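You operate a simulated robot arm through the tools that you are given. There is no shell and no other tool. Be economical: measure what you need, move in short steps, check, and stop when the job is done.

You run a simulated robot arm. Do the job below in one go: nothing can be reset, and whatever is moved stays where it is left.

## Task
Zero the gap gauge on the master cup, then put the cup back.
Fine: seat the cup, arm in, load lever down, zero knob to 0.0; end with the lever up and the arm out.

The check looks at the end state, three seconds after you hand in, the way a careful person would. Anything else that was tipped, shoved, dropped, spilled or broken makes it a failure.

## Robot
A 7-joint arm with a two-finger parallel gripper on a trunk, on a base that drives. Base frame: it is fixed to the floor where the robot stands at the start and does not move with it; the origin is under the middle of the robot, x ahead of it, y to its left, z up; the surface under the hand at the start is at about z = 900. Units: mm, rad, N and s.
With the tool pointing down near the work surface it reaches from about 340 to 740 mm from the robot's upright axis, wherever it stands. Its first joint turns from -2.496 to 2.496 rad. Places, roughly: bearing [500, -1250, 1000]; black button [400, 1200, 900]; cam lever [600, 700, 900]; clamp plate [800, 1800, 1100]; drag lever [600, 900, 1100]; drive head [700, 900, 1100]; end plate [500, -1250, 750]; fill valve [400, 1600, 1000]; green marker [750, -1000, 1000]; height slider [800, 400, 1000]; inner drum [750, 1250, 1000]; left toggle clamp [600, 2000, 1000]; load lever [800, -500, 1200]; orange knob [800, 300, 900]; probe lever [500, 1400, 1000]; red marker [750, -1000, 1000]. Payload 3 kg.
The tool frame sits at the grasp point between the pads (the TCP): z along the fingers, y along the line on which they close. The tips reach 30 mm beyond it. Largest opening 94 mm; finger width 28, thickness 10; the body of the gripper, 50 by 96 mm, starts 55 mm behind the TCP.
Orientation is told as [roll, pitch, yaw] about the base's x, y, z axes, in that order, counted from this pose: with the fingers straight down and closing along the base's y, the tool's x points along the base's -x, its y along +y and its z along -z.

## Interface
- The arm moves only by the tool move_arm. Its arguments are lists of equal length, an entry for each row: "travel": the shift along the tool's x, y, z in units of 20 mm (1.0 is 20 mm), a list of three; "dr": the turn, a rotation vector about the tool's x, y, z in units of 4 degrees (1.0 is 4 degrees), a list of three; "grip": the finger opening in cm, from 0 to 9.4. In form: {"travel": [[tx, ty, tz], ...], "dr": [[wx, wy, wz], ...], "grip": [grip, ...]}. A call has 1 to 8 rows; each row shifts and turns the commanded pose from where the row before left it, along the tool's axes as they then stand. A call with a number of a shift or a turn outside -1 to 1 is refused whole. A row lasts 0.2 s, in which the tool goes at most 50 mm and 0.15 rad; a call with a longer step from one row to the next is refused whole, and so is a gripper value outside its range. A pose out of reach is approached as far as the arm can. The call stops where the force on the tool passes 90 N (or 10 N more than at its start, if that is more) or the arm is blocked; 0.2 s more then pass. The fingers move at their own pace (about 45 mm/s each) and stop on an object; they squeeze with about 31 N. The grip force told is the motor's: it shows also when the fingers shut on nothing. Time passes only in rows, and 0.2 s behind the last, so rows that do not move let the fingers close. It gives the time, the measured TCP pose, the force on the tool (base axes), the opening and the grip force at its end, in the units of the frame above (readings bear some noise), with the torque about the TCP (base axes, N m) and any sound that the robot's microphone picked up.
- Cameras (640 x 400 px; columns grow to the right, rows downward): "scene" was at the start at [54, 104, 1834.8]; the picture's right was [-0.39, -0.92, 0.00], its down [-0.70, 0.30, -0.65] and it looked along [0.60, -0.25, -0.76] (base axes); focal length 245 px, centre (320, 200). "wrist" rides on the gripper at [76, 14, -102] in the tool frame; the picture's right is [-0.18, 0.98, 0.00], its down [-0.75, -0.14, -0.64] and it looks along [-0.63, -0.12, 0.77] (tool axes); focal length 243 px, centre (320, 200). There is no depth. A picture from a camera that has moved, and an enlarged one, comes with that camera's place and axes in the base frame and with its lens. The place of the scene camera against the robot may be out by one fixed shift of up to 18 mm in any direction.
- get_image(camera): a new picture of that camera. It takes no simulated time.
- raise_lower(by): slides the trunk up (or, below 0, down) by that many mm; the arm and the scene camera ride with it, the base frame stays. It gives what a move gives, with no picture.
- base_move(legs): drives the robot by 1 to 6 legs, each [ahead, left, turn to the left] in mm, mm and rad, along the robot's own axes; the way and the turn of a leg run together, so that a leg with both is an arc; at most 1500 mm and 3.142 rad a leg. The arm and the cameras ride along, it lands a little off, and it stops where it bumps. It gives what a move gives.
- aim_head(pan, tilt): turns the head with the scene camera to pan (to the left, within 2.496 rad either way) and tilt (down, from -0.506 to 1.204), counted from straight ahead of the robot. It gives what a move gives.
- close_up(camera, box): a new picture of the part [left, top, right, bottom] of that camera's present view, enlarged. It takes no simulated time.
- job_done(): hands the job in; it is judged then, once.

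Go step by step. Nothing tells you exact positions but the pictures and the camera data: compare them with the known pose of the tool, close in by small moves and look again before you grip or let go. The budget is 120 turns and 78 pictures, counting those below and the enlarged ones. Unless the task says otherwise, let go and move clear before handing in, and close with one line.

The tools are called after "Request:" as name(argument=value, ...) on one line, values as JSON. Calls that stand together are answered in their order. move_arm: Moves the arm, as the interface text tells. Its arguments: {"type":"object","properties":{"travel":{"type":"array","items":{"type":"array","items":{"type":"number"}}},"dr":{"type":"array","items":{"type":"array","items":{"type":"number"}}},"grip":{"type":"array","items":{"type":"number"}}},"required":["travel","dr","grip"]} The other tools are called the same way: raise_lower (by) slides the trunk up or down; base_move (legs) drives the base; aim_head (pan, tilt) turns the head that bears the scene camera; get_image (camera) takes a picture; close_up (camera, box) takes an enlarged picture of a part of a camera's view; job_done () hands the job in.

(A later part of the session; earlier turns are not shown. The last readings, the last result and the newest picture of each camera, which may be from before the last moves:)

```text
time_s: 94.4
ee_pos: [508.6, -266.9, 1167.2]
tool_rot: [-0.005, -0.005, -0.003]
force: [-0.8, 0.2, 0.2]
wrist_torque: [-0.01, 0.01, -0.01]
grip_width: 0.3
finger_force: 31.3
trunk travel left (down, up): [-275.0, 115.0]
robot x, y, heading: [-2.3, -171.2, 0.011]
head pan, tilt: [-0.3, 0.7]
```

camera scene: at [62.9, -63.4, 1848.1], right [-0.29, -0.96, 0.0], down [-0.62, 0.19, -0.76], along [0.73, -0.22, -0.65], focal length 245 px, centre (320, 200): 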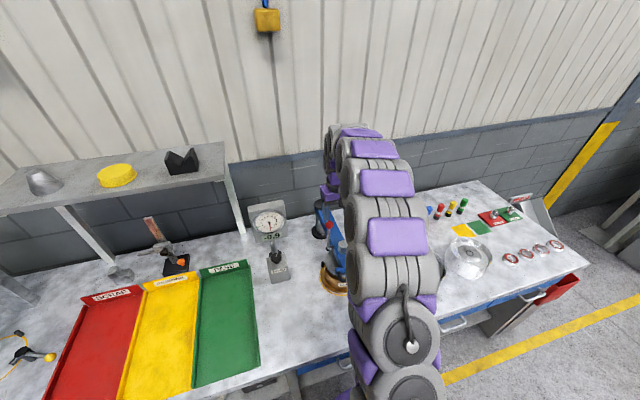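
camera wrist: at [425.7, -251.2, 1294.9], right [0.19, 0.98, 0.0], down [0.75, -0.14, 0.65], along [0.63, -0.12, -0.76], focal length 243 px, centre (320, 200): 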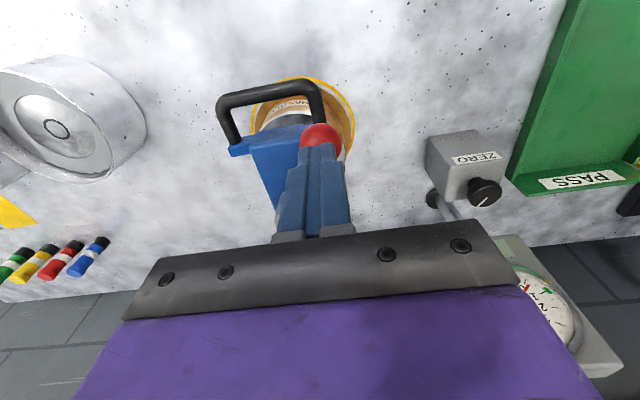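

Request:
move_arm(travel=[[0, 0, 0.3], [0, 0, 0.3], [0, 0, 0]], dr=[[0, 0, 0], [0, 0, 0], [0, 0, 0]], grip=[0, 0, 0])

Request:
move_arm(travel=[[0, 0, 0.3], [0, 0, 0.3], [0, 0, 0]], dr=[[0, 0, 0], [0, 0, 0], [0, 0, 0]], grip=[0, 0, 0])

Request:
get_image(camera="wrist")

```text
time_s: 95.4
ee_pos: [509.0, -265.5, 1164.3]
tool_rot: [-0.009, -0.025, -0.004]
force: [-14.3, 0.2, 40.0]
wrist_torque: [-0.01, 0.68, -0.01]
grip_width: 0.0
finger_force: 31.2
trunk travel left (down, up): [-275.0, 115.0]
robot x, y, heading: [-2.3, -170.4, 0.002]
head pan, tilt: [-0.3, 0.7]
stopped in row 3: the force on the tool passed its limit at 93 N (the readings are from after the stop); the commanded pose is now the measured one
```

```text
time_s: 95.8
ee_pos: [512.8, -267.1, 1163.6]
tool_rot: [-0.01, -0.039, -0.003]
force: [-25.0, 3.5, 69.3]
wrist_torque: [0.02, 1.49, -0.09]
grip_width: 0.0
finger_force: 30.9
trunk travel left (down, up): [-275.0, 115.0]
robot x, y, heading: [1.3, -173.8, 0.001]
head pan, tilt: [-0.3, 0.7]
stopped in row 2: the force on the tool passed its limit at 100 N (the readings are from after the stop); the commanded pose is now the measured one
```

```text
16 pictures are left
camera wrist: at [432.3, -250.3, 1264.0], right [0.19, 0.98, 0.0], down [0.73, -0.14, 0.67], along [0.66, -0.13, -0.74], focal length 243 px, centre (320, 200)
```

wrist: 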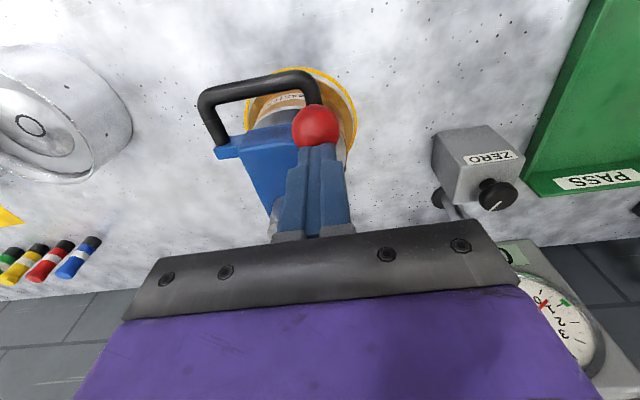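

That is a hard stop: the lever is fully down. I lift off and move toward the ZERO knob (about [674,-69,1036]) to inspect it and read the display.

Request:
move_arm(travel=[[0, 0, -0.3], [0, 0, -1], [0, 0, -1], [0, 1, -1], [0, 1, 0], [0, 1, 0], [-0.5, 1, 0], [-0.5, 1, 0]], dr=[[0, 0, 0], [0, 0.4, 0], [0, 0.2, 0], [0, 0, 0], [0, 0, 0], [0, 0, 0], [0, 0, 0], [0, 0, 0]], grip=[0, 0, 0, 0, 0, 0, 0, 0])

Request:
move_arm(travel=[[-0.8, 1, 0], [-0.8, 1, 0], [-0.8, 1, 0], [-0.8, 0.8, 0], [0, 0, 0]], dr=[[0, 0, 0], [0, 0, 0], [0, 0, 0], [0, 0, 0], [0, 0, 0]], grip=[4, 7, 9, 9, 9])

Request:
get_image(camera="wrist")

```text
time_s: 97.6
ee_pos: [536.0, -167.5, 1221.1]
tool_rot: [-0.009, 0.016, -0.004]
force: [-1.1, 0.4, -0.2]
wrist_torque: [-0.03, -0.02, 0.01]
grip_width: 0.0
finger_force: 30.9
trunk travel left (down, up): [-275.0, 115.0]
robot x, y, heading: [0.8, -176.7, 0.002]
head pan, tilt: [-0.3, 0.7]
```

```text
time_s: 98.8
ee_pos: [602.0, -90.7, 1220.6]
tool_rot: [-0.01, 0.014, -0.004]
force: [1.4, -0.1, 0.5]
wrist_torque: [0.0, -0.01, 0.04]
grip_width: 90.2
finger_force: 0.1
trunk travel left (down, up): [-275.0, 115.0]
robot x, y, heading: [0.2, -169.1, 0.004]
head pan, tilt: [-0.3, 0.7]
```

```text
15 pictures are left
camera wrist: at [527.2, -74.9, 1325.2], right [0.19, 0.98, -0.01], down [0.76, -0.14, 0.63], along [0.62, -0.13, -0.77], focal length 243 px, centre (320, 200)
```

wrist: 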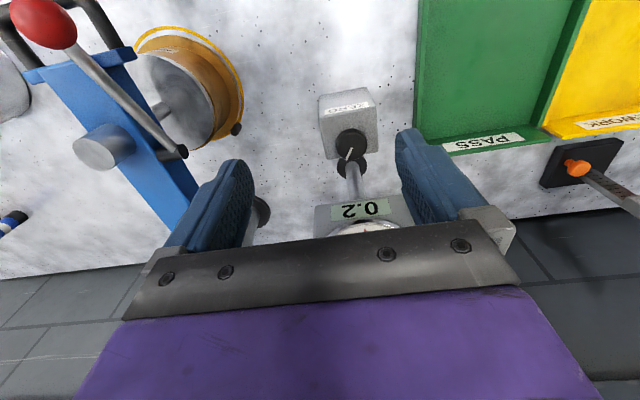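

The lever stays down and the display reads 0.2. I zoom on knob and display.

Request:
close_up(camera="wrist", box=[300, 80, 410, 235])

```text
2.58 times, centred on (355, 158) of wrist
camera zoom: at [527.2, -74.9, 1325.2], right [0.19, 0.98, -0.01], down [0.76, -0.14, 0.63], along [0.62, -0.13, -0.77], focal length 626 px, centre (230, 310)
```

zoom: 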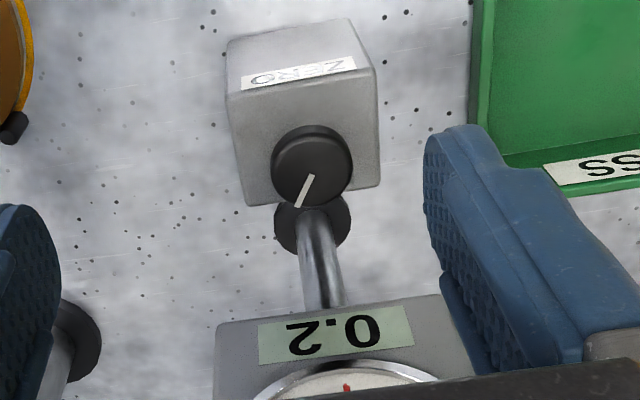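

The knob (Ø≈39) sits on top of the box at about [674,-66], top z≈1032, axis vertical. I'll approach with the hand yawed ~-80° so the wrist camera can still see the display while turning.

Request:
move_arm(travel=[[-0.9, 0.3, 0], [-0.9, 0.3, 0], [-0.9, 0.3, 0], [-0.9, 0.3, 0], [0, 0, 0], [0, 0, 0], [0, 0, 0], [0, 0, 0]], dr=[[0, -0.2, 0], [0.15, 0, 0], [0, 0, 0], [0, 0, 0], [0, 0, 1], [0, 0, 1], [0, 0, 1], [0, 0, 1]], grip=[9, 8, 7, 6.5, 6.5, 6.5, 6.5, 6.5])

Request:
move_arm(travel=[[0, 0, 0], [0, 0, 0], [0, 0, 0], [0, 0, 0], [0, 0, 0], [0, 0, 0], [0, 0, 0], [0, 0, 0]], dr=[[0, 0, 1], [0, 0, 1], [0, 0, 1], [0, 0, 1], [0, 0, 1], [0, 0, 1], [0, 0, 1], [0, 0, 1]], grip=[6.5, 6.5, 6.5, 6.5, 6.5, 6.5, 6.5, 6.5])

Request:
move_arm(travel=[[0, 0, 1], [0, 0, 1], [0, 0, 1], [0, 0, 1], [0, 0, 0.5], [0, 0, 0]], dr=[[0, 0, 1], [0, 0, 1], [0, 0, 1], [0, 0, 1], [0, 0, 1], [0, 0, 0]], grip=[6.5, 6.5, 6.5, 6.5, 6.5, 6.5])

Request:
get_image(camera="wrist")

```text
time_s: 100.6
ee_pos: [675.7, -67.5, 1218.7]
tool_rot: [-0.019, -0.004, -0.284]
force: [1.0, 0.1, -0.4]
wrist_torque: [0.0, 0.02, -0.01]
grip_width: 65.0
finger_force: 0.1
trunk travel left (down, up): [-275.0, 115.0]
robot x, y, heading: [-2.2, -174.1, -0.004]
head pan, tilt: [-0.3, 0.7]
```

```text
time_s: 102.4
ee_pos: [674.0, -67.9, 1220.5]
tool_rot: [-0.013, -0.015, -0.842]
force: [-0.9, 0.0, 1.0]
wrist_torque: [-0.02, -0.01, 0.02]
grip_width: 64.6
finger_force: 0.1
trunk travel left (down, up): [-275.0, 115.0]
robot x, y, heading: [3.3, -172.5, 0.008]
head pan, tilt: [-0.3, 0.7]
```

```text
time_s: 103.8
ee_pos: [674.8, -68.4, 1129.8]
tool_rot: [-0.009, -0.018, -1.189]
force: [0.1, -0.2, 0.3]
wrist_torque: [0.01, -0.04, 0.0]
grip_width: 65.1
finger_force: 0.2
trunk travel left (down, up): [-275.0, 115.0]
robot x, y, heading: [-2.6, -171.6, 0.002]
head pan, tilt: [-0.3, 0.7]
```

```text
13 pictures are left
camera wrist: at [659.5, 9.3, 1231.6], right [0.98, 0.19, 0.0], down [0.15, -0.74, 0.66], along [0.12, -0.65, -0.75], focal length 243 px, centre (320, 200)
```

wrist: 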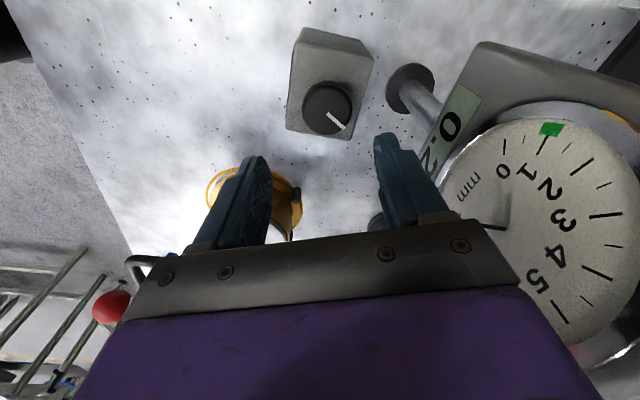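

Knob is at about [676,-65]; I make a small correction and descend, watching for contact on the box top.

Request:
move_arm(travel=[[0.135, 0.135, 1], [0, 0, 1], [0, 0, 1], [0, 0, 0.7], [0, 0, 0.3], [0, 0, 0.2], [0, 0, 0]], dr=[[0, 0, 0], [0, 0, 0], [0, 0, 0], [0, 0, 0], [0, 0, 0], [0, 0, 0], [0, 0, 0]], grip=[6.5, 6.5, 6.5, 6.5, 6.5, 6.5, 6.5])

Request:
get_image(camera="wrist")

```text
time_s: 105.4
ee_pos: [676.0, -67.1, 1046.4]
tool_rot: [-0.006, -0.018, -1.191]
force: [0.3, 0.2, 0.9]
wrist_torque: [0.01, 0.01, 0.03]
grip_width: 64.8
finger_force: 0.0
trunk travel left (down, up): [-275.0, 115.0]
robot x, y, heading: [-1.9, -174.6, 0.009]
head pan, tilt: [-0.3, 0.7]
```

```text
12 pictures are left
camera wrist: at [661.8, 11.3, 1147.4], right [0.98, 0.19, 0.0], down [0.15, -0.74, 0.66], along [0.12, -0.65, -0.75], focal length 243 px, centre (320, 200)
```

wrist: 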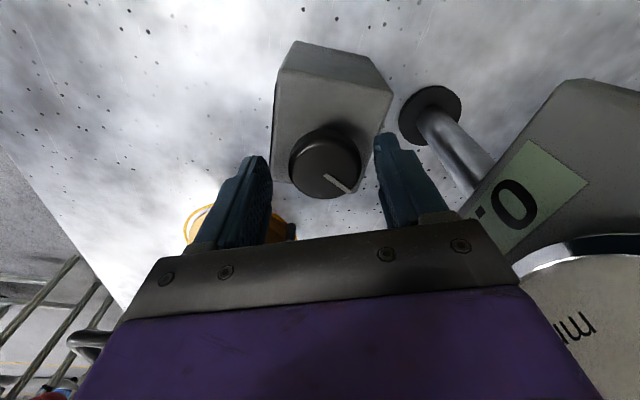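

The fingertips straddle the knob. I close and turn clockwise 12°, then look at the display.

Request:
move_arm(travel=[[0, 0, 0], [0, 0, 0], [0, 0, 0], [0, 0, 0], [0, 0, 0]], dr=[[0, 0, 0], [0, 0, 0], [0, 0, 0], [0, 0, 0], [0, 0, 0]], grip=[3, 3, 3, 3, 3])

Request:
move_arm(travel=[[0, 0, 0], [0, 0, 0], [0, 0, 0], [0, 0, 0]], dr=[[0, 0, 1], [0, 0, 1], [0, 0, 1], [0, 0, 0]], grip=[3, 3, 3, 3])

Request:
get_image(camera="wrist")

```text
time_s: 106.6
ee_pos: [679.4, -65.0, 1046.0]
tool_rot: [-0.004, -0.021, -1.191]
force: [25.1, 7.6, 3.5]
wrist_torque: [-0.16, -0.89, -0.06]
grip_width: 41.3
finger_force: 44.8
trunk travel left (down, up): [-275.0, 115.0]
robot x, y, heading: [-4.1, -175.0, 0.007]
head pan, tilt: [-0.3, 0.7]
```

```text
time_s: 107.6
ee_pos: [678.6, -65.8, 1045.6]
tool_rot: [0.001, -0.023, -1.4]
force: [38.9, 9.8, 11.4]
wrist_torque: [0.51, -0.96, -0.04]
grip_width: 41.4
finger_force: 45.1
trunk travel left (down, up): [-275.0, 115.0]
robot x, y, heading: [-3.9, -172.0, 0.005]
head pan, tilt: [-0.3, 0.7]
```

```text
11 pictures are left
camera wrist: at [680.1, 13.9, 1147.3], right [1.0, -0.01, 0.0], down [-0.01, -0.75, 0.66], along [-0.01, -0.66, -0.75], focal length 243 px, centre (320, 200)
```

wrist: 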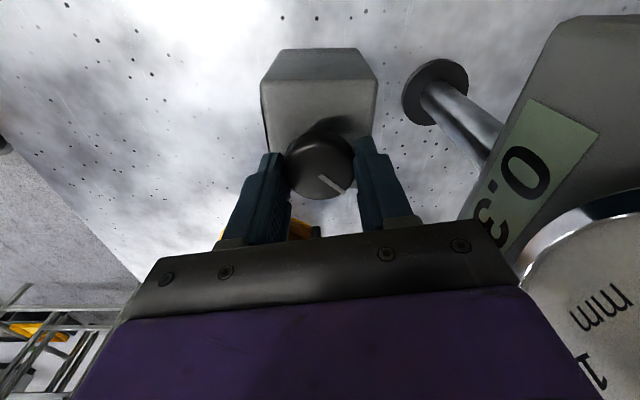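

Display shows 0.3: clockwise raises it about 0.1 per 12°. I first relieve the side load (+x ~4 mm), then turn back 36° counter-clockwise.

Request:
move_arm(travel=[[0, 0.22, 0], [0, 0, 0]], dr=[[0, 0, 0], [0, 0, 0]], grip=[3, 3])

Request:
move_arm(travel=[[0, 0, 0], [0, 0, 0], [0, 0, 0], [0, 0, 0], [0, 0, 0], [0, 0, 0], [0, 0, 0], [0, 0, 0]], dr=[[0, 0, -1], [0, 0, -1], [0, 0, -1], [0, 0, -1], [0, 0, -1], [0, 0, -1], [0, 0, -1], [0, 0, 0]], grip=[3, 3, 3, 3, 3, 3, 3, 3])

```text
time_s: 108.2
ee_pos: [679.9, -66.7, 1046.3]
tool_rot: [-0.005, -0.021, -1.399]
force: [16.7, 8.3, 15.3]
wrist_torque: [-0.11, -0.19, -0.01]
grip_width: 41.6
finger_force: 45.0
trunk travel left (down, up): [-275.0, 115.0]
robot x, y, heading: [-0.2, -173.0, 0.005]
head pan, tilt: [-0.3, 0.7]
```

```text
time_s: 110.0
ee_pos: [679.6, -65.4, 1045.0]
tool_rot: [-0.014, -0.015, -0.909]
force: [0.9, 4.2, 7.7]
wrist_torque: [-0.22, -0.26, 0.01]
grip_width: 41.6
finger_force: 44.6
trunk travel left (down, up): [-275.0, 115.0]
robot x, y, heading: [-0.2, -169.3, 0.006]
head pan, tilt: [-0.3, 0.7]
```

Request:
move_arm(travel=[[0, 0, 0], [0, 0, 0], [0, 0, 0]], dr=[[0, 0, -1], [0, 0, -1], [0, 0, 0]], grip=[3, 3, 3])

Request:
move_arm(travel=[[0, 0, 0], [0, 0, 0], [0, 0, 0], [0, 0, -1], [0, 0, -1], [0, 0, -1], [0, 0, -1], [0, 0, -1]], dr=[[0, 0, 0], [0, 0, 0], [0, 0, 0], [0, 0, 0], [0, 0, 0], [0, 0, 0], [0, 0, 0], [0, 0, 0]], grip=[5, 6.5, 6.5, 6.5, 6.5, 6.5, 6.5, 6.5])

Request:
get_image(camera="wrist")

```text
time_s: 110.8
ee_pos: [680.8, -66.0, 1044.4]
tool_rot: [-0.014, -0.014, -0.769]
force: [-1.3, 4.1, 3.4]
wrist_torque: [-0.54, -0.35, 0.0]
grip_width: 41.2
finger_force: 45.4
trunk travel left (down, up): [-275.0, 115.0]
robot x, y, heading: [3.1, -174.3, 0.005]
head pan, tilt: [-0.3, 0.7]
```

```text
time_s: 112.6
ee_pos: [680.5, -64.8, 1147.5]
tool_rot: [-0.015, -0.015, -0.773]
force: [-0.3, -0.1, -0.2]
wrist_torque: [-0.01, -0.01, 0.01]
grip_width: 65.2
finger_force: 0.1
trunk travel left (down, up): [-275.0, 115.0]
robot x, y, heading: [0.8, -171.7, 0.005]
head pan, tilt: [-0.3, 0.7]
```

```text
10 pictures are left
camera wrist: at [635.9, 1.0, 1248.6], right [0.82, 0.58, -0.01], down [0.44, -0.61, 0.65], along [0.37, -0.54, -0.76], focal length 243 px, centre (320, 200)
```

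wrist: 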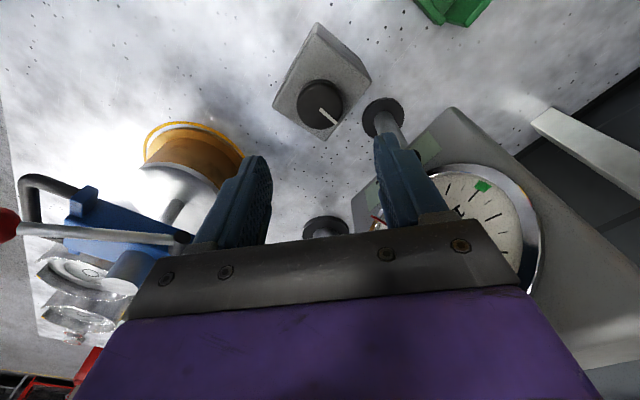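

A finger hides the display; I close the fingers to reveal it.

Request:
move_arm(travel=[[0, 0, -0.5], [0, 0, 0], [0, 0, 0], [0, 0, 0]], dr=[[0, 0, 0], [0, 0, 0], [0, 0, 0], [0, 0, 0]], grip=[3, 0, 0, 0])

Request:
close_up(camera="wrist", box=[260, 60, 500, 250])

```text
time_s: 113.6
ee_pos: [680.9, -64.5, 1156.9]
tool_rot: [-0.014, -0.014, -0.772]
force: [0.1, -0.3, 0.9]
wrist_torque: [-0.02, 0.03, -0.03]
grip_width: 0.3
finger_force: 18.9
trunk travel left (down, up): [-275.0, 115.0]
robot x, y, heading: [2.4, -177.0, 0.004]
head pan, tilt: [-0.3, 0.7]
```

```text
2.11 times, centred on (380, 155) of wrist
camera zoom: at [636.2, 1.5, 1257.9], right [0.82, 0.58, -0.01], down [0.44, -0.61, 0.65], along [0.37, -0.54, -0.76], focal length 511 px, centre (194, 295)
```

zoom: 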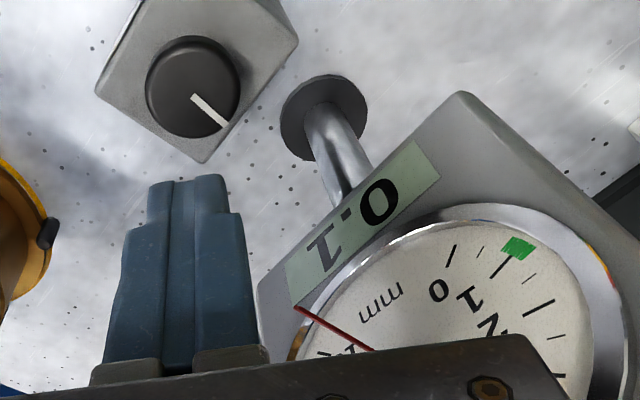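

Display reads 0.1, so ~-24° gave -0.1. I regrip and turn another 16° counter-clockwise.

Request:
move_arm(travel=[[0, 0, 0], [0, 0, 0.6], [0, 0, 1], [0, 0, 1], [0, 0, 1], [0, 0, 1], [0, 0, 0.95], [0, 0, 0]], dr=[[0, 0, 0], [0, 0, 0], [0, 0, 0], [0, 0, 0], [0, 0, 0], [0, 0, 0], [0, 0, 0], [0, 0, 0]], grip=[6.5, 6.5, 6.5, 6.5, 6.5, 6.5, 6.5, 6.5])

Request:
move_arm(travel=[[0, 0, 0], [0, 0, 0], [0, 0, 0], [0, 0, 0], [0, 0, 0], [0, 0, 0], [0, 0, 0], [0, 0, 0]], dr=[[0, 0, 0], [0, 0, 0], [0, 0, 0], [0, 0, -1], [0, 0, -1], [0, 0, -1], [0, 0, -1], [0, 0, 0]], grip=[3, 3, 3, 3, 3, 3, 3, 3])

Request:
move_arm(travel=[[0, 0, 0], [0, 0, 0], [0, 0, 0], [0, 0, -1], [0, 0, -1], [0, 0, -1], [0, 0, -1], [0, 0, -1]], dr=[[0, 0, 0], [0, 0, 0], [0, 0, 0], [0, 0, 0], [0, 0, 0], [0, 0, 0], [0, 0, 0], [0, 0, 0]], grip=[5, 6.5, 6.5, 6.5, 6.5, 6.5, 3, 0])

Request:
move_arm(travel=[[0, 0, -0.5], [0, 0, 0], [0, 0, 0]], dr=[[0, 0, 0.5], [0, 0, 1], [0, 0, 1]], grip=[0, 0, 0])

Request:
close_up(camera="wrist", box=[260, 60, 500, 250])

```text
time_s: 115.4
ee_pos: [679.6, -65.4, 1045.7]
tool_rot: [-0.015, -0.015, -0.772]
force: [-0.8, -0.3, 0.1]
wrist_torque: [0.01, -0.02, 0.0]
grip_width: 65.2
finger_force: 0.1
trunk travel left (down, up): [-275.0, 115.0]
robot x, y, heading: [-1.4, -172.5, 0.003]
head pan, tilt: [-0.3, 0.7]
```

```text
time_s: 117.2
ee_pos: [679.6, -65.5, 1045.8]
tool_rot: [-0.017, -0.01, -0.491]
force: [-0.9, 5.0, 0.2]
wrist_torque: [-0.18, -0.3, 0.0]
grip_width: 41.5
finger_force: 45.0
trunk travel left (down, up): [-275.0, 115.0]
robot x, y, heading: [6.7, -173.8, 0.005]
head pan, tilt: [-0.3, 0.7]
```

```text
time_s: 119.0
ee_pos: [679.2, -64.5, 1144.2]
tool_rot: [-0.017, -0.012, -0.492]
force: [-0.3, 0.1, -0.7]
wrist_torque: [0.02, -0.02, 0.0]
grip_width: 13.6
finger_force: 0.1
trunk travel left (down, up): [-275.0, 115.0]
robot x, y, heading: [-1.7, -167.5, 0.008]
head pan, tilt: [-0.3, 0.7]
```

```text
time_s: 119.8
ee_pos: [680.0, -63.5, 1155.1]
tool_rot: [-0.015, -0.013, -0.667]
force: [0.3, 0.8, 0.7]
wrist_torque: [0.01, 0.0, 0.01]
grip_width: 0.0
finger_force: 31.3
trunk travel left (down, up): [-275.0, 115.0]
robot x, y, heading: [0.7, -174.8, 0.004]
head pan, tilt: [-0.3, 0.7]
```

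```text
2.11 times, centred on (380, 155) of wrist
camera zoom: at [629.1, -3.2, 1257.1], right [0.75, 0.66, -0.01], down [0.5, -0.56, 0.65], along [0.42, -0.5, -0.76], focal length 511 px, centre (194, 295)
```

zoom: 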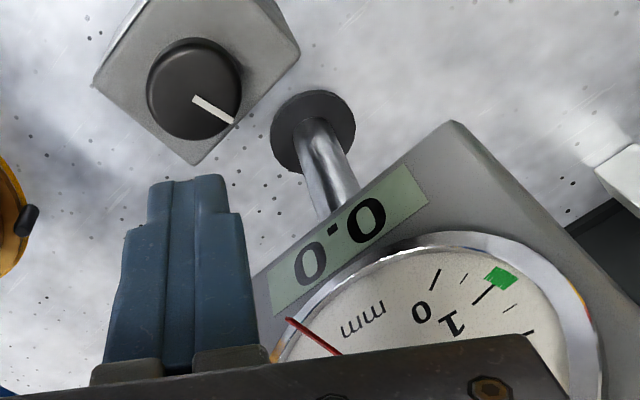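

Display shows 0.0 with the knob released. Now the lever must go back up: I lift, straighten the hand and go to the robot side of the ball.

Request:
move_arm(travel=[[0, 0, -1], [0, 0, -1], [0, 0, -1], [0, 0, 0], [0, 0, 0], [0, 0, 0], [0, 0, 0], [0, 0, 0]], dr=[[0, 0, -1], [0, 0, -1], [0, 0, -1], [0, 0, -1], [0, 0, -1], [0, 0, -1], [0, 0, -1], [0, 0, -1]], grip=[0, 0, 0, 0, 0, 0, 0, 0])

Request:
move_arm(travel=[[0, 0, 0], [1, 0, 0], [1, -0.5, 0], [1, -1, 0], [1, -1, 0], [1, -1, 0], [1, -1, 0], [1, -1, 0]], dr=[[0, 0, -1], [0, 0, -0.55], [0, 0, 0], [0, 0, 0], [0, 0, 0], [0, 0, 0], [0, 0, 0], [0, 0, 0]], grip=[0, 0, 0, 0, 0, 0, 0, 0])

Request:
move_arm(travel=[[1, -1, 0], [1, -1, 0], [1, -1, 0], [1, -1, 0], [0.3, -0.7, 0], [0, 0, 0]], dr=[[0, 0, 0], [0, 0, 0], [0, 0, 0], [0, 0, 0], [0, 0, 0], [0, 0, 0]], grip=[0, 0, 0, 0, 0, 0])

```text
time_s: 121.6
ee_pos: [680.4, -62.9, 1214.6]
tool_rot: [-0.02, -0.002, -0.106]
force: [0.6, -0.2, 0.3]
wrist_torque: [0.06, 0.0, 0.03]
grip_width: 0.0
finger_force: 30.8
trunk travel left (down, up): [-275.0, 115.0]
robot x, y, heading: [0.9, -172.4, 0.005]
head pan, tilt: [-0.3, 0.7]
```

```text
time_s: 123.4
ee_pos: [538.7, -175.1, 1216.7]
tool_rot: [-0.02, -0.001, 0.0]
force: [-0.4, -0.3, -0.7]
wrist_torque: [0.0, 0.0, 0.02]
grip_width: 0.0
finger_force: 30.7
trunk travel left (down, up): [-275.0, 115.0]
robot x, y, heading: [0.5, -173.4, 0.002]
head pan, tilt: [-0.3, 0.7]
```

```text
time_s: 124.8
ee_pos: [455.3, -266.3, 1217.4]
tool_rot: [-0.019, -0.001, 0.0]
force: [0.6, 0.4, 0.3]
wrist_torque: [0.02, 0.0, 0.0]
grip_width: 0.0
finger_force: 31.3
trunk travel left (down, up): [-275.0, 115.0]
robot x, y, heading: [-2.8, -175.9, 0.009]
head pan, tilt: [-0.3, 0.7]
```

I descend on the near side of the ball and push it forward and up.

Request:
move_arm(travel=[[0, 0, 1], [0, 0, 1], [0, 0, 1], [0, 0, 1], [0, 0, 0.4], [0, 0, 0]], dr=[[0, 0, 0], [0, 0, 0], [0, 0, 0], [0, 0, 0], [0, 0, 0], [0, 0, 0]], grip=[0, 0, 0, 0, 0, 0])

Request:
move_arm(travel=[[-0.6, 0, 0], [-0.5, 0, 0], [-0.4, 0, -0.4], [-0.4, 0, -0.5], [0, 0, 0]], dr=[[0, 0, 0], [0, 0, 0], [0, 0, 0], [0, 0, 0], [0, 0, 0]], grip=[0, 0, 0, 0, 0])

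Request:
get_image(camera="wrist")

```text
time_s: 126.2
ee_pos: [454.6, -268.7, 1130.5]
tool_rot: [-0.019, 0.001, 0.0]
force: [0.3, 1.0, 0.3]
wrist_torque: [-0.01, -0.02, 0.01]
grip_width: 0.0
finger_force: 31.4
trunk travel left (down, up): [-275.0, 115.0]
robot x, y, heading: [-0.3, -172.2, 0.004]
head pan, tilt: [-0.3, 0.7]
```

```text
time_s: 127.4
ee_pos: [486.5, -267.6, 1151.8]
tool_rot: [-0.021, -0.003, 0.0]
force: [-36.2, -1.6, 18.8]
wrist_torque: [0.04, -0.15, 0.04]
grip_width: 0.0
finger_force: 31.3
trunk travel left (down, up): [-275.0, 115.0]
robot x, y, heading: [1.3, -173.1, 0.007]
head pan, tilt: [-0.3, 0.7]
```

```text
7 pictures are left
camera wrist: at [410.0, -251.8, 1253.7], right [0.18, 0.98, -0.02], down [0.75, -0.13, 0.65], along [0.63, -0.13, -0.76], focal length 243 px, centre (320, 200)
```

wrist: 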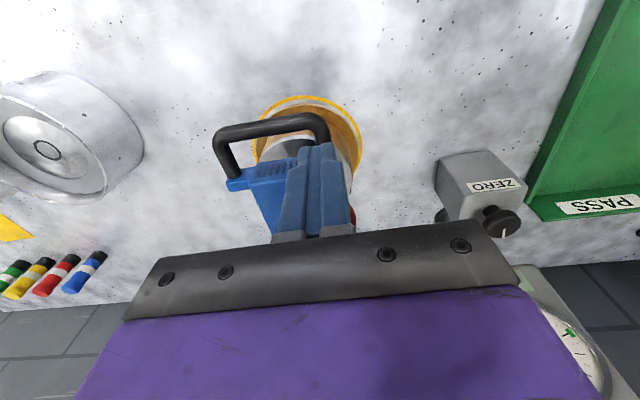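

The fingertip is riding too high on the ball. I back off, go lower (tips still clear of the handle) and push again.

Request:
move_arm(travel=[[0.8, 0, 0], [0.3, 0, 1], [0, 0, 0.8], [0, 0, 0]], dr=[[0, 0, 0], [0, 0, 0], [0, 0, 0], [0, 0, 0]], grip=[0, 0, 0, 0])

Request:
move_arm(travel=[[-0.6, 0, 0], [-0.5, 0, 0], [-0.4, 0, 0], [-0.2, 0, -0.2], [0, 0, 0]], dr=[[0, 0, 0], [0, 0, 0], [0, 0, 0], [0, 0, 0], [0, 0, 0]], grip=[0, 0, 0, 0, 0])

```text
time_s: 128.4
ee_pos: [469.5, -269.6, 1111.8]
tool_rot: [-0.018, -0.002, -0.001]
force: [-0.9, -0.2, -0.2]
wrist_torque: [0.04, 0.02, -0.01]
grip_width: 0.1
finger_force: 31.0
trunk travel left (down, up): [-275.0, 115.0]
robot x, y, heading: [3.6, -175.6, 0.006]
head pan, tilt: [-0.3, 0.7]
```

```text
time_s: 129.6
ee_pos: [498.4, -268.2, 1120.2]
tool_rot: [-0.021, -0.007, 0.0]
force: [-41.6, -0.4, 42.1]
wrist_torque: [0.08, -3.31, 0.06]
grip_width: 0.0
finger_force: 31.0
trunk travel left (down, up): [-275.0, 115.0]
robot x, y, heading: [0.5, -173.3, 0.001]
head pan, tilt: [-0.3, 0.7]
```

The ball rises as it swings, so the finger must rise with it. I follow the arc upward.

Request:
move_arm(travel=[[0.1, 0, -0.8], [0, 0, -0.8], [-0.4, 0, -0.3], [0, 0, 0]], dr=[[0, 0, 0], [0, 0, 0], [0, 0, 0], [0, 0, 0]], grip=[0, 0, 0, 0])

Request:
move_arm(travel=[[-0.6, 0, -0.5], [-0.6, 0, -0.4], [-0.6, 0, -0.3], [0, 0, 0]], dr=[[0, 0, 0], [0, 0, 0], [0, 0, 0], [0, 0, 0]], grip=[0, 0, 0, 0])

Request:
get_image(camera="wrist")

```text
time_s: 130.6
ee_pos: [512.2, -268.0, 1155.5]
tool_rot: [-0.02, -0.002, -0.001]
force: [-4.4, 1.0, 3.3]
wrist_torque: [0.03, -0.12, 0.05]
grip_width: 0.0
finger_force: 30.8
trunk travel left (down, up): [-275.0, 115.0]
robot x, y, heading: [-2.0, -172.9, 0.001]
head pan, tilt: [-0.3, 0.7]
```

```text
time_s: 131.6
ee_pos: [545.4, -266.5, 1178.7]
tool_rot: [-0.02, 0.0, -0.001]
force: [-2.9, 0.7, -1.9]
wrist_torque: [0.03, -0.01, -0.02]
grip_width: 0.0
finger_force: 31.7
trunk travel left (down, up): [-275.0, 115.0]
robot x, y, heading: [-4.3, -176.0, 0.002]
head pan, tilt: [-0.3, 0.7]
```

```text
6 pictures are left
camera wrist: at [470.4, -251.1, 1281.7], right [0.18, 0.98, -0.02], down [0.75, -0.13, 0.64], along [0.63, -0.13, -0.77], focal length 243 px, centre (320, 200)
```

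wrist: 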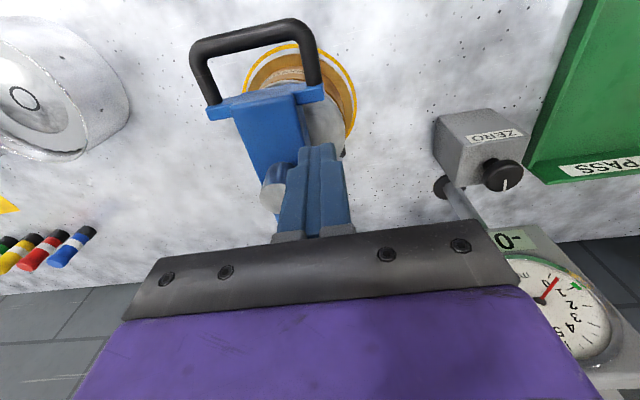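

The lever is lifting with little force and the display went negative (unloaded). I continue to upright.

Request:
move_arm(travel=[[-0.7, 0, -0.3], [-0.7, 0, -0.2], [-0.7, 0, 0], [-0.5, 0, 0], [0, 0, 0]], dr=[[0, 0, 0], [0, 0, 0], [0, 0, 0], [0, 0, 0], [0, 0, 0]], grip=[0, 0, 0, 0, 0])

Request:
move_arm(travel=[[-0.3, 0, 0], [-0.15, 0, 0], [0, 0, 0]], dr=[[0, 0, 0], [0, 0, 0], [0, 0, 0]], grip=[0, 0, 0])

```text
time_s: 132.8
ee_pos: [598.8, -267.1, 1188.6]
tool_rot: [-0.019, 0.001, 0.0]
force: [-3.7, -0.6, 2.0]
wrist_torque: [0.01, -0.09, -0.02]
grip_width: 0.1
finger_force: 30.9
trunk travel left (down, up): [-275.0, 115.0]
robot x, y, heading: [-1.7, -174.4, 0.007]
head pan, tilt: [-0.3, 0.7]
```

```text
time_s: 133.6
ee_pos: [599.9, -267.7, 1188.9]
tool_rot: [-0.018, 0.003, 0.0]
force: [-48.9, -0.1, -14.4]
wrist_torque: [-0.01, -0.7, 0.04]
grip_width: 0.0
finger_force: 31.3
trunk travel left (down, up): [-275.0, 115.0]
robot x, y, heading: [-1.0, -172.1, 0.004]
head pan, tilt: [-0.3, 0.7]
```

The lever hit its upper stop. I back away, lift, and drive right for swinging the arm out.

Request:
move_arm(travel=[[0.3, 0, 0], [0.7, 0, 0], [1, 0, 0], [1, 0, -1], [0, 0, -1], [0, 0, -1], [0, 0, -1]], dr=[[0, 0, 0], [0, 0, 0], [0, 0, 0], [0, 0, 0], [0.25, 0, 0], [0, 0, 0], [0, 0, 0]], grip=[0, 0, 0, 0, 0, 0, 0])

Request:
get_image(camera="wrist")

```text
time_s: 135.2
ee_pos: [546.3, -265.5, 1268.1]
tool_rot: [-0.036, 0.0, 0.0]
force: [0.0, 0.3, 0.3]
wrist_torque: [-0.04, 0.03, 0.02]
grip_width: 0.3
finger_force: 30.5
trunk travel left (down, up): [-275.0, 115.0]
robot x, y, heading: [-2.7, -170.5, 0.002]
head pan, tilt: [-0.3, 0.7]
```

```text
5 pictures are left
camera wrist: at [470.7, -247.1, 1371.0], right [0.18, 0.98, -0.04], down [0.75, -0.12, 0.65], along [0.63, -0.15, -0.76], focal length 243 px, centre (320, 200)
```

wrist: 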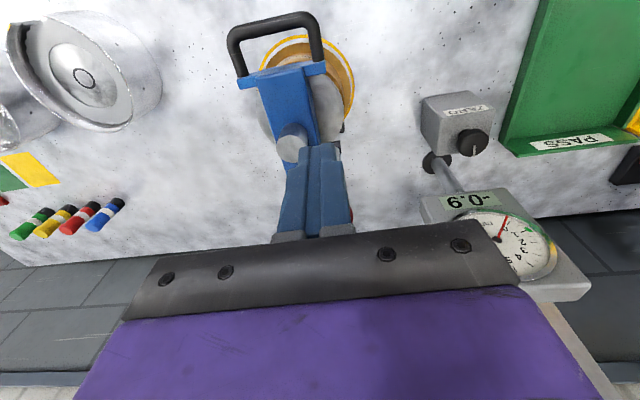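

The lever is up and the cup undisturbed. Plan: push the arm outward at the handle's left leg with closed fingers; I drive right and bring the hand to the left side of the handle.

Request:
base_move(legs=[[0, -310, 0]])

Request:
move_arm(travel=[[0.5, 1, 0], [0.5, 1, 0], [0.5, 1, 0], [0, 1, 0], [0, 1, 0], [0, 1, 0], [0, 1, 0], [0, 1, 0]], dr=[[-0.5, 0, 0], [0, 0, 0], [0, 0, 0], [0, 0, 0], [0, 0, 0], [0, 0, 0], [0, 0, 0], [0, 0, 0]], grip=[0, 0, 0, 0, 0, 0, 0, 0])

Request:
move_arm(travel=[[0, 1, 0], [0, 1, 0], [0, 1, 0], [0, 1, 0], [0, 1, 0], [0, 1, 0], [0, 1, 0], [0, 1, 0]], dr=[[0, 0, 0], [0, 0, 0], [0, 0, 0], [0, 0, 0], [0, 0, 0], [0, 0, 0], [0, 0, 0], [0, 0, 0]], grip=[0, 0, 0, 0, 0, 0, 0, 0])

```text
time_s: 137.3
ee_pos: [549.5, -551.8, 1269.5]
tool_rot: [-0.054, -0.001, 0.004]
force: [1.0, 0.2, 0.3]
wrist_torque: [-0.03, 0.05, -0.01]
grip_width: 0.0
finger_force: 31.0
trunk travel left (down, up): [-275.0, 115.0]
robot x, y, heading: [-0.5, -480.4, 0.006]
head pan, tilt: [-0.3, 0.7]
```

```text
time_s: 139.1
ee_pos: [517.0, -402.7, 1268.1]
tool_rot: [-0.006, 0.0, 0.004]
force: [0.2, 0.2, 0.2]
wrist_torque: [-0.01, -0.01, 0.01]
grip_width: 0.1
finger_force: 31.4
trunk travel left (down, up): [-275.0, 115.0]
robot x, y, heading: [2.2, -480.2, 0.006]
head pan, tilt: [-0.3, 0.7]
```

```text
time_s: 140.9
ee_pos: [515.9, -249.3, 1267.1]
tool_rot: [-0.003, 0.0, 0.007]
force: [-0.4, -1.2, -0.2]
wrist_torque: [0.03, 0.01, -0.01]
grip_width: 0.1
finger_force: 30.2
trunk travel left (down, up): [-275.0, 115.0]
robot x, y, heading: [3.5, -484.0, 0.006]
head pan, tilt: [-0.3, 0.7]
```

Request:
move_arm(travel=[[0, 0.7, 0.5], [0, 0.6, 1], [0, 0, 1], [0, 0, 1], [0, 0, 1], [0, 0, 1], [0, 0, 1], [0, 0, 1]], dr=[[0, 0, 0], [0, 0, 0], [0, 0, 0], [0, 0, 0], [0, 0, 0], [0, 0, 0], [0, 0, 0], [0, 0, 0]], grip=[0, 0, 0, 0, 0, 0, 0, 0])

Request:
move_arm(travel=[[0, 0, 1], [0, 0, 1], [0, 0, 0.6], [0, 0, 0]], dr=[[0, 0, 0], [0, 0, 0], [0, 0, 0], [0, 0, 0]], grip=[0, 0, 0, 0])

Request:
move_arm(travel=[[0, -0.6, 0], [0, -0.6, 0], [0.03, -0.6, 0], [0.05, -0.6, 0], [0.05, -0.6, 0], [0, 0, 0]], dr=[[0, 0, 0], [0, 0, 0], [0, 0, 0], [0, 0, 0], [0, 0, 0], [0, 0, 0]], grip=[0, 0, 0, 0, 0, 0])

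```text
time_s: 142.7
ee_pos: [517.5, -227.0, 1116.4]
tool_rot: [0.0, -0.002, 0.003]
force: [-0.1, -0.5, 0.9]
wrist_torque: [0.0, -0.04, -0.01]
grip_width: 0.0
finger_force: 30.8
trunk travel left (down, up): [-275.0, 115.0]
robot x, y, heading: [2.2, -480.8, 0.008]
head pan, tilt: [-0.3, 0.7]
```

```text
time_s: 143.7
ee_pos: [517.7, -229.9, 1066.9]
tool_rot: [0.001, -0.003, 0.003]
force: [-0.5, 0.8, 0.0]
wrist_torque: [-0.02, 0.0, 0.0]
grip_width: 0.0
finger_force: 31.1
trunk travel left (down, up): [-275.0, 115.0]
robot x, y, heading: [-0.6, -482.1, 0.006]
head pan, tilt: [-0.3, 0.7]
```

```text
time_s: 145.1
ee_pos: [513.9, -285.3, 1065.5]
tool_rot: [-0.003, 0.0, 0.008]
force: [-0.6, -0.3, 0.4]
wrist_torque: [-0.02, -0.04, 0.01]
grip_width: 0.3
finger_force: 31.0
trunk travel left (down, up): [-275.0, 115.0]
robot x, y, heading: [3.1, -477.2, 0.01]
head pan, tilt: [-0.3, 0.7]
```

Moving with negligible resistance. I continue pushing along the arc.

Request:
move_arm(travel=[[0.08, -0.8, 0], [0.08, -0.8, 0], [-0.09, -1, 0], [-0.09, -1, 0], [-0.09, -1, 0], [-0.27, -1, 0], [-0.27, -1, 0], [-0.27, -1, 0]], dr=[[0, 0, 0], [0, 0, 0], [0, 0, 0], [0, 0, 0], [0, 0, 0], [0, 0, 0], [0, 0, 0], [0, 0, 0]], grip=[0, 0, 0, 0, 0, 0, 0, 0])

Request:
get_image(camera="wrist")

```text
time_s: 146.9
ee_pos: [534.0, -437.8, 1066.2]
tool_rot: [-0.001, 0.0, 0.006]
force: [-0.7, -0.1, 0.7]
wrist_torque: [0.01, 0.0, -0.01]
grip_width: 0.0
finger_force: 31.1
trunk travel left (down, up): [-275.0, 115.0]
robot x, y, heading: [3.5, -481.3, 0.006]
head pan, tilt: [-0.3, 0.7]
```

```text
4 pictures are left
camera wrist: at [457.6, -423.6, 1168.7], right [0.18, 0.98, 0.0], down [0.75, -0.14, 0.64], along [0.63, -0.12, -0.77], focal length 243 px, centre (320, 200)
```

wrist: 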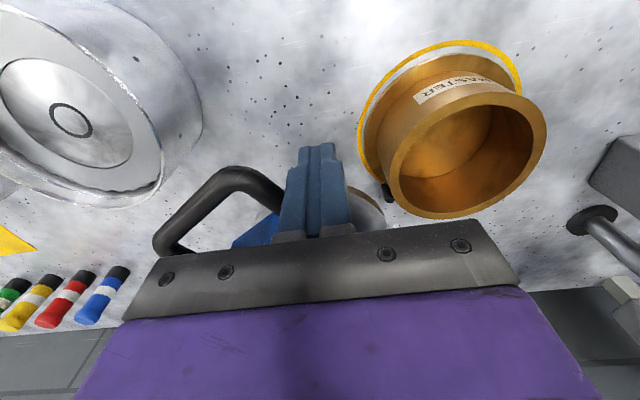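

The arm is swinging out, cup undisturbed. I continue to the end, slowing at the last rows.

Request:
move_arm(travel=[[-0.44, -0.93, 0], [-0.44, -0.93, 0], [-0.44, -0.93, 0], [-0.59, -0.84, 0], [-0.59, -0.84, 0], [-0.59, -0.84, 0], [-0.6, -0.6, 0], [-0.5, -0.5, 0]], dr=[[0, 0, 0], [0, 0, 0], [0, 0, 0], [0, 0, 0], [0, 0, 0], [0, 0, 0], [0, 0, 0], [0, 0, 0]], grip=[0, 0, 0, 0, 0, 0, 0, 0])

Request:
move_arm(travel=[[-0.5, -0.5, 0], [-0.5, -0.45, 0], [-0.6, -0.42, 0], [-0.6, -0.42, 0], [-0.6, -0.42, 0], [-0.4, -0.25, 0], [0, 0, 0]], dr=[[0, 0, 0], [0, 0, 0], [0, 0, 0], [0, 0, 0], [0, 0, 0], [0, 0, 0], [0, 0, 0]], grip=[0, 0, 0, 0, 0, 0, 0])

```text
time_s: 148.7
ee_pos: [618.1, -567.1, 1065.9]
tool_rot: [-0.002, -0.002, 0.006]
force: [0.2, 0.4, -0.8]
wrist_torque: [0.01, -0.02, -0.01]
grip_width: 0.0
finger_force: 31.3
trunk travel left (down, up): [-275.0, 115.0]
robot x, y, heading: [3.5, -478.7, 0.004]
head pan, tilt: [-0.3, 0.7]
```

```text
time_s: 150.3
ee_pos: [682.2, -614.9, 1067.5]
tool_rot: [-0.003, -0.001, 0.005]
force: [0.0, 0.1, 0.8]
wrist_torque: [-0.05, 0.0, 0.03]
grip_width: 0.0
finger_force: 31.3
trunk travel left (down, up): [-275.0, 115.0]
robot x, y, heading: [-0.3, -482.3, 0.007]
head pan, tilt: [-0.3, 0.7]
```

Request:
move_arm(travel=[[-0.6, -0.35, 0], [-0.45, -0.2, 0], [-0.2, -0.06, 0], [0, 0, 0]], dr=[[0, 0, 0], [0, 0, 0], [0, 0, 0], [0, 0, 0]], grip=[0, 0, 0, 0])

Request:
move_arm(travel=[[-0.2, -0.05, 0], [0, 0, 0]], dr=[[0, 0, 0], [0, 0, 0]], grip=[0, 0])

```text
time_s: 151.3
ee_pos: [705.5, -627.0, 1067.5]
tool_rot: [-0.004, -0.002, 0.005]
force: [-1.0, -0.2, 0.7]
wrist_torque: [0.05, 0.02, 0.0]
grip_width: 0.0
finger_force: 31.2
trunk travel left (down, up): [-275.0, 115.0]
robot x, y, heading: [-0.8, -481.8, 0.001]
head pan, tilt: [-0.3, 0.7]
```

```text
time_s: 151.9
ee_pos: [709.6, -628.0, 1066.1]
tool_rot: [0.0, -0.003, 0.003]
force: [-0.5, -0.5, 0.6]
wrist_torque: [0.04, -0.04, 0.0]
grip_width: 0.0
finger_force: 30.8
trunk travel left (down, up): [-275.0, 115.0]
robot x, y, heading: [1.0, -478.1, 0.004]
head pan, tilt: [-0.3, 0.7]
```

Request:
move_arm(travel=[[-0.3, -0.06, 0], [-0.2, -0.04, 0], [0, 0, 0]], dr=[[0, 0, 0], [0, 0, 0], [0, 0, 0]], grip=[0, 0, 0])

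Request:
aim_head(pan=-0.25, tilt=0.75)

Request:
get_image(camera="scene")

```text
time_s: 152.7
ee_pos: [716.7, -629.6, 1070.3]
tool_rot: [-0.002, -0.003, 0.005]
force: [-32.2, 3.5, 9.8]
wrist_torque: [-0.03, 0.11, -0.23]
grip_width: 0.2
finger_force: 31.6
trunk travel left (down, up): [-275.0, 115.0]
robot x, y, heading: [-0.3, -479.0, 0.007]
head pan, tilt: [-0.3, 0.7]
```

```text
time_s: 153.4
ee_pos: [716.4, -628.9, 1070.1]
tool_rot: [-0.003, -0.004, 0.004]
force: [-32.7, 3.2, 9.8]
wrist_torque: [-0.06, 0.06, -0.27]
grip_width: 0.0
finger_force: 31.1
trunk travel left (down, up): [-275.0, 115.0]
robot x, y, heading: [2.0, -478.0, 0.007]
head pan, tilt: [-0.25, 0.75]
```

```text
3 pictures are left
camera scene: at [55.1, -363.4, 1844.0], right [-0.24, -0.97, 0.0], down [-0.66, 0.16, -0.73], along [0.71, -0.18, -0.68], focal length 245 px, centre (320, 200)
```

scene: 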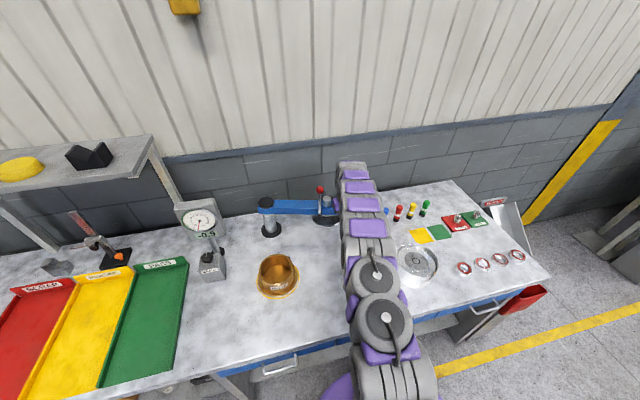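

The arm is against its out stop, lever up. I back off, lift and go back over the cup's right wall.

Request:
move_arm(travel=[[0.4, 0.05, 0], [1, 0, -0.5], [1, 0, -1], [1, 0, -1], [1, 0, -1], [1, 0, 0], [0.3, 1, 0], [0, 1, 0]], dr=[[0, 0, 0], [0, 0, 0], [0, 0, 0], [0, 0, 0], [0, 0, 0], [0, 0, 0], [0, 0, 0], [0, 0, 0]], grip=[0, 0, 0, 0, 0, 0, 0, 0])

Request:
move_arm(travel=[[0, 1, 0], [0, 1, 0], [0, 1, 0], [0, 1, 0], [0, 1, 0], [0, 1, 0], [0, 1, 0], [0, 1, 0]], dr=[[0, 0, 0], [0, 0, 0], [0, 0, 0], [0, 0, 0], [0, 0, 0], [0, 0, 0], [0, 0, 0], [0, 0, 0]], grip=[0, 0, 0, 2, 4, 6, 6, 6])

```text
time_s: 155.2
ee_pos: [606.0, -588.4, 1135.2]
tool_rot: [-0.002, -0.001, 0.004]
force: [-0.1, -0.1, -0.1]
wrist_torque: [-0.03, 0.01, -0.04]
grip_width: 0.1
finger_force: 31.2
trunk travel left (down, up): [-275.0, 115.0]
robot x, y, heading: [1.4, -481.3, 0.008]
head pan, tilt: [-0.25, 0.75]
```

```text
time_s: 157.0
ee_pos: [605.2, -427.4, 1134.8]
tool_rot: [-0.001, 0.0, 0.002]
force: [-0.1, -0.2, 0.1]
wrist_torque: [-0.03, 0.0, -0.03]
grip_width: 59.8
finger_force: 0.1
trunk travel left (down, up): [-275.0, 115.0]
robot x, y, heading: [2.7, -484.1, 0.008]
head pan, tilt: [-0.25, 0.75]
```

Request:
move_arm(travel=[[0, 1, 0], [0, 1, 0], [0.1, 0.75, 0], [0, 0, 1], [0, 0, 1], [0, 0, 1], [0, 0, 1], [0, 0, 0.5]], dr=[[0, 0, 0], [0, 0, 0], [0, 0, 0], [0, 0, 0], [0, 0, 0], [0, 0, 0], [0, 0, 0], [0, 0, 0]], grip=[6, 6, 6, 6, 6, 6, 6, 6])

Request:
get_image(camera="wrist")

```text
time_s: 158.8
ee_pos: [603.4, -373.3, 1046.1]
tool_rot: [0.0, -0.002, 0.004]
force: [-0.7, 0.2, -0.6]
wrist_torque: [0.02, 0.02, 0.01]
grip_width: 60.2
finger_force: 0.0
trunk travel left (down, up): [-275.0, 115.0]
robot x, y, heading: [4.8, -482.0, 0.007]
head pan, tilt: [-0.25, 0.75]
```

```text
2 pictures are left
camera wrist: at [526.6, -359.0, 1148.5], right [0.18, 0.98, 0.0], down [0.75, -0.14, 0.64], along [0.63, -0.12, -0.77], focal length 243 px, centre (320, 200)
```

wrist: 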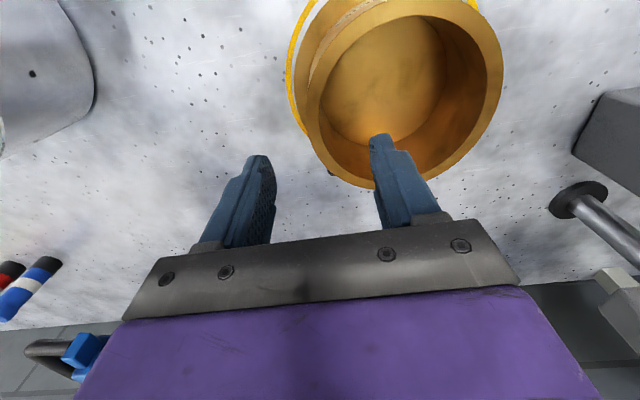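

The fingers line up over the wall. I descend, close and lift.

Request:
move_arm(travel=[[0, 0.1, 1], [0, 0, 1], [0, 0, 1], [0, 0, 1], [0, 0, 0.3], [0, 0, 0]], dr=[[0, 0, 0], [0, 0, 0], [0, 0, 0], [0, 0, 0], [0, 0, 0], [0, 0, 0]], grip=[6, 6, 6, 6, 6, 6])

Request:
move_arm(travel=[[0, 0, 0], [0, 0, 0], [0, 0, 0], [0, 0, 0], [0, 0, 0], [0, 0, 0]], dr=[[0, 0, 0], [0, 0, 0], [0, 0, 0], [0, 0, 0], [0, 0, 0], [0, 0, 0]], grip=[3, 2, 0, 0, 0, 0])

Request:
move_arm(travel=[[0.1, 0, -0.25], [0.1, 0, -0.5], [0, 0, -0.8], [0, 0, -1], [0, 0, -1], [0, 0, -1], [0, 0, -1], [0, 0, -0.5]], dr=[[0, 0, 0], [0, 0, 0], [0, 0, 0], [0, 0, 0], [0, 0, 0], [0, 0, 0], [0, 0, 0], [0, 0, 0]], grip=[0, 0, 0, 0, 0, 0, 0, 0])

```text
time_s: 160.2
ee_pos: [603.9, -371.0, 958.5]
tool_rot: [-0.002, -0.002, 0.006]
force: [-0.4, -1.4, -0.2]
wrist_torque: [0.02, -0.01, 0.0]
grip_width: 60.1
finger_force: 0.1
trunk travel left (down, up): [-275.0, 115.0]
robot x, y, heading: [1.8, -481.1, 0.002]
head pan, tilt: [-0.25, 0.75]
```

```text
time_s: 161.6
ee_pos: [601.1, -373.0, 959.7]
tool_rot: [0.002, 0.002, 0.005]
force: [-13.8, -11.3, 0.5]
wrist_torque: [0.06, 0.39, 0.65]
grip_width: 17.1
finger_force: 30.8
trunk travel left (down, up): [-275.0, 115.0]
robot x, y, heading: [6.2, -479.0, 0.009]
head pan, tilt: [-0.25, 0.75]
```

```text
time_s: 163.4
ee_pos: [600.2, -370.5, 1080.4]
tool_rot: [-0.003, -0.001, 0.005]
force: [0.6, 0.3, -13.5]
wrist_torque: [-0.74, 0.03, 0.0]
grip_width: 17.9
finger_force: 31.1
trunk travel left (down, up): [-275.0, 115.0]
robot x, y, heading: [-0.1, -480.6, 0.006]
head pan, tilt: [-0.25, 0.75]
```

Lifted. I pull it back to x≈482 and drive left so it arrives over its old place.

Request:
move_arm(travel=[[0.5, 0, 0], [1, 0, 0], [1, 0, 0], [1, 0, 0], [1, 0, 0], [1, 0, 0], [0.4, 0, 0], [0, 0, 0]], dr=[[0, 0, 0], [0, 0, 0], [0, 0, 0], [0, 0, 0], [0, 0, 0], [0, 0, 0], [0, 0, 0], [0, 0, 0]], grip=[0, 0, 0, 0, 0, 0, 0, 0])

Request:
base_move(legs=[[0, 245, 0]])

Request:
move_arm(travel=[[0, 0, 0]], dr=[[0, 0, 0]], grip=[0])

```text
time_s: 165.2
ee_pos: [481.3, -372.2, 1080.2]
tool_rot: [-0.001, 0.0, 0.005]
force: [-0.2, 0.6, -12.9]
wrist_torque: [-0.73, 0.01, 0.06]
grip_width: 17.4
finger_force: 31.0
trunk travel left (down, up): [-275.0, 115.0]
robot x, y, heading: [3.0, -482.1, 0.004]
head pan, tilt: [-0.25, 0.75]
```

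```text
time_s: 167.0
ee_pos: [479.4, -134.2, 1081.9]
tool_rot: [0.003, -0.001, 0.002]
force: [-0.7, 0.0, -12.0]
wrist_torque: [-0.72, 0.0, 0.01]
grip_width: 17.3
finger_force: 31.2
trunk travel left (down, up): [-275.0, 115.0]
robot x, y, heading: [2.0, -235.8, 0.008]
head pan, tilt: [-0.25, 0.75]
```

```text
time_s: 167.4
ee_pos: [477.3, -132.7, 1082.3]
tool_rot: [0.004, -0.003, 0.002]
force: [-0.3, 1.0, -13.1]
wrist_torque: [-0.76, 0.02, -0.04]
grip_width: 17.7
finger_force: 30.9
trunk travel left (down, up): [-275.0, 115.0]
robot x, y, heading: [-3.1, -235.3, 0.008]
head pan, tilt: [-0.25, 0.75]
```

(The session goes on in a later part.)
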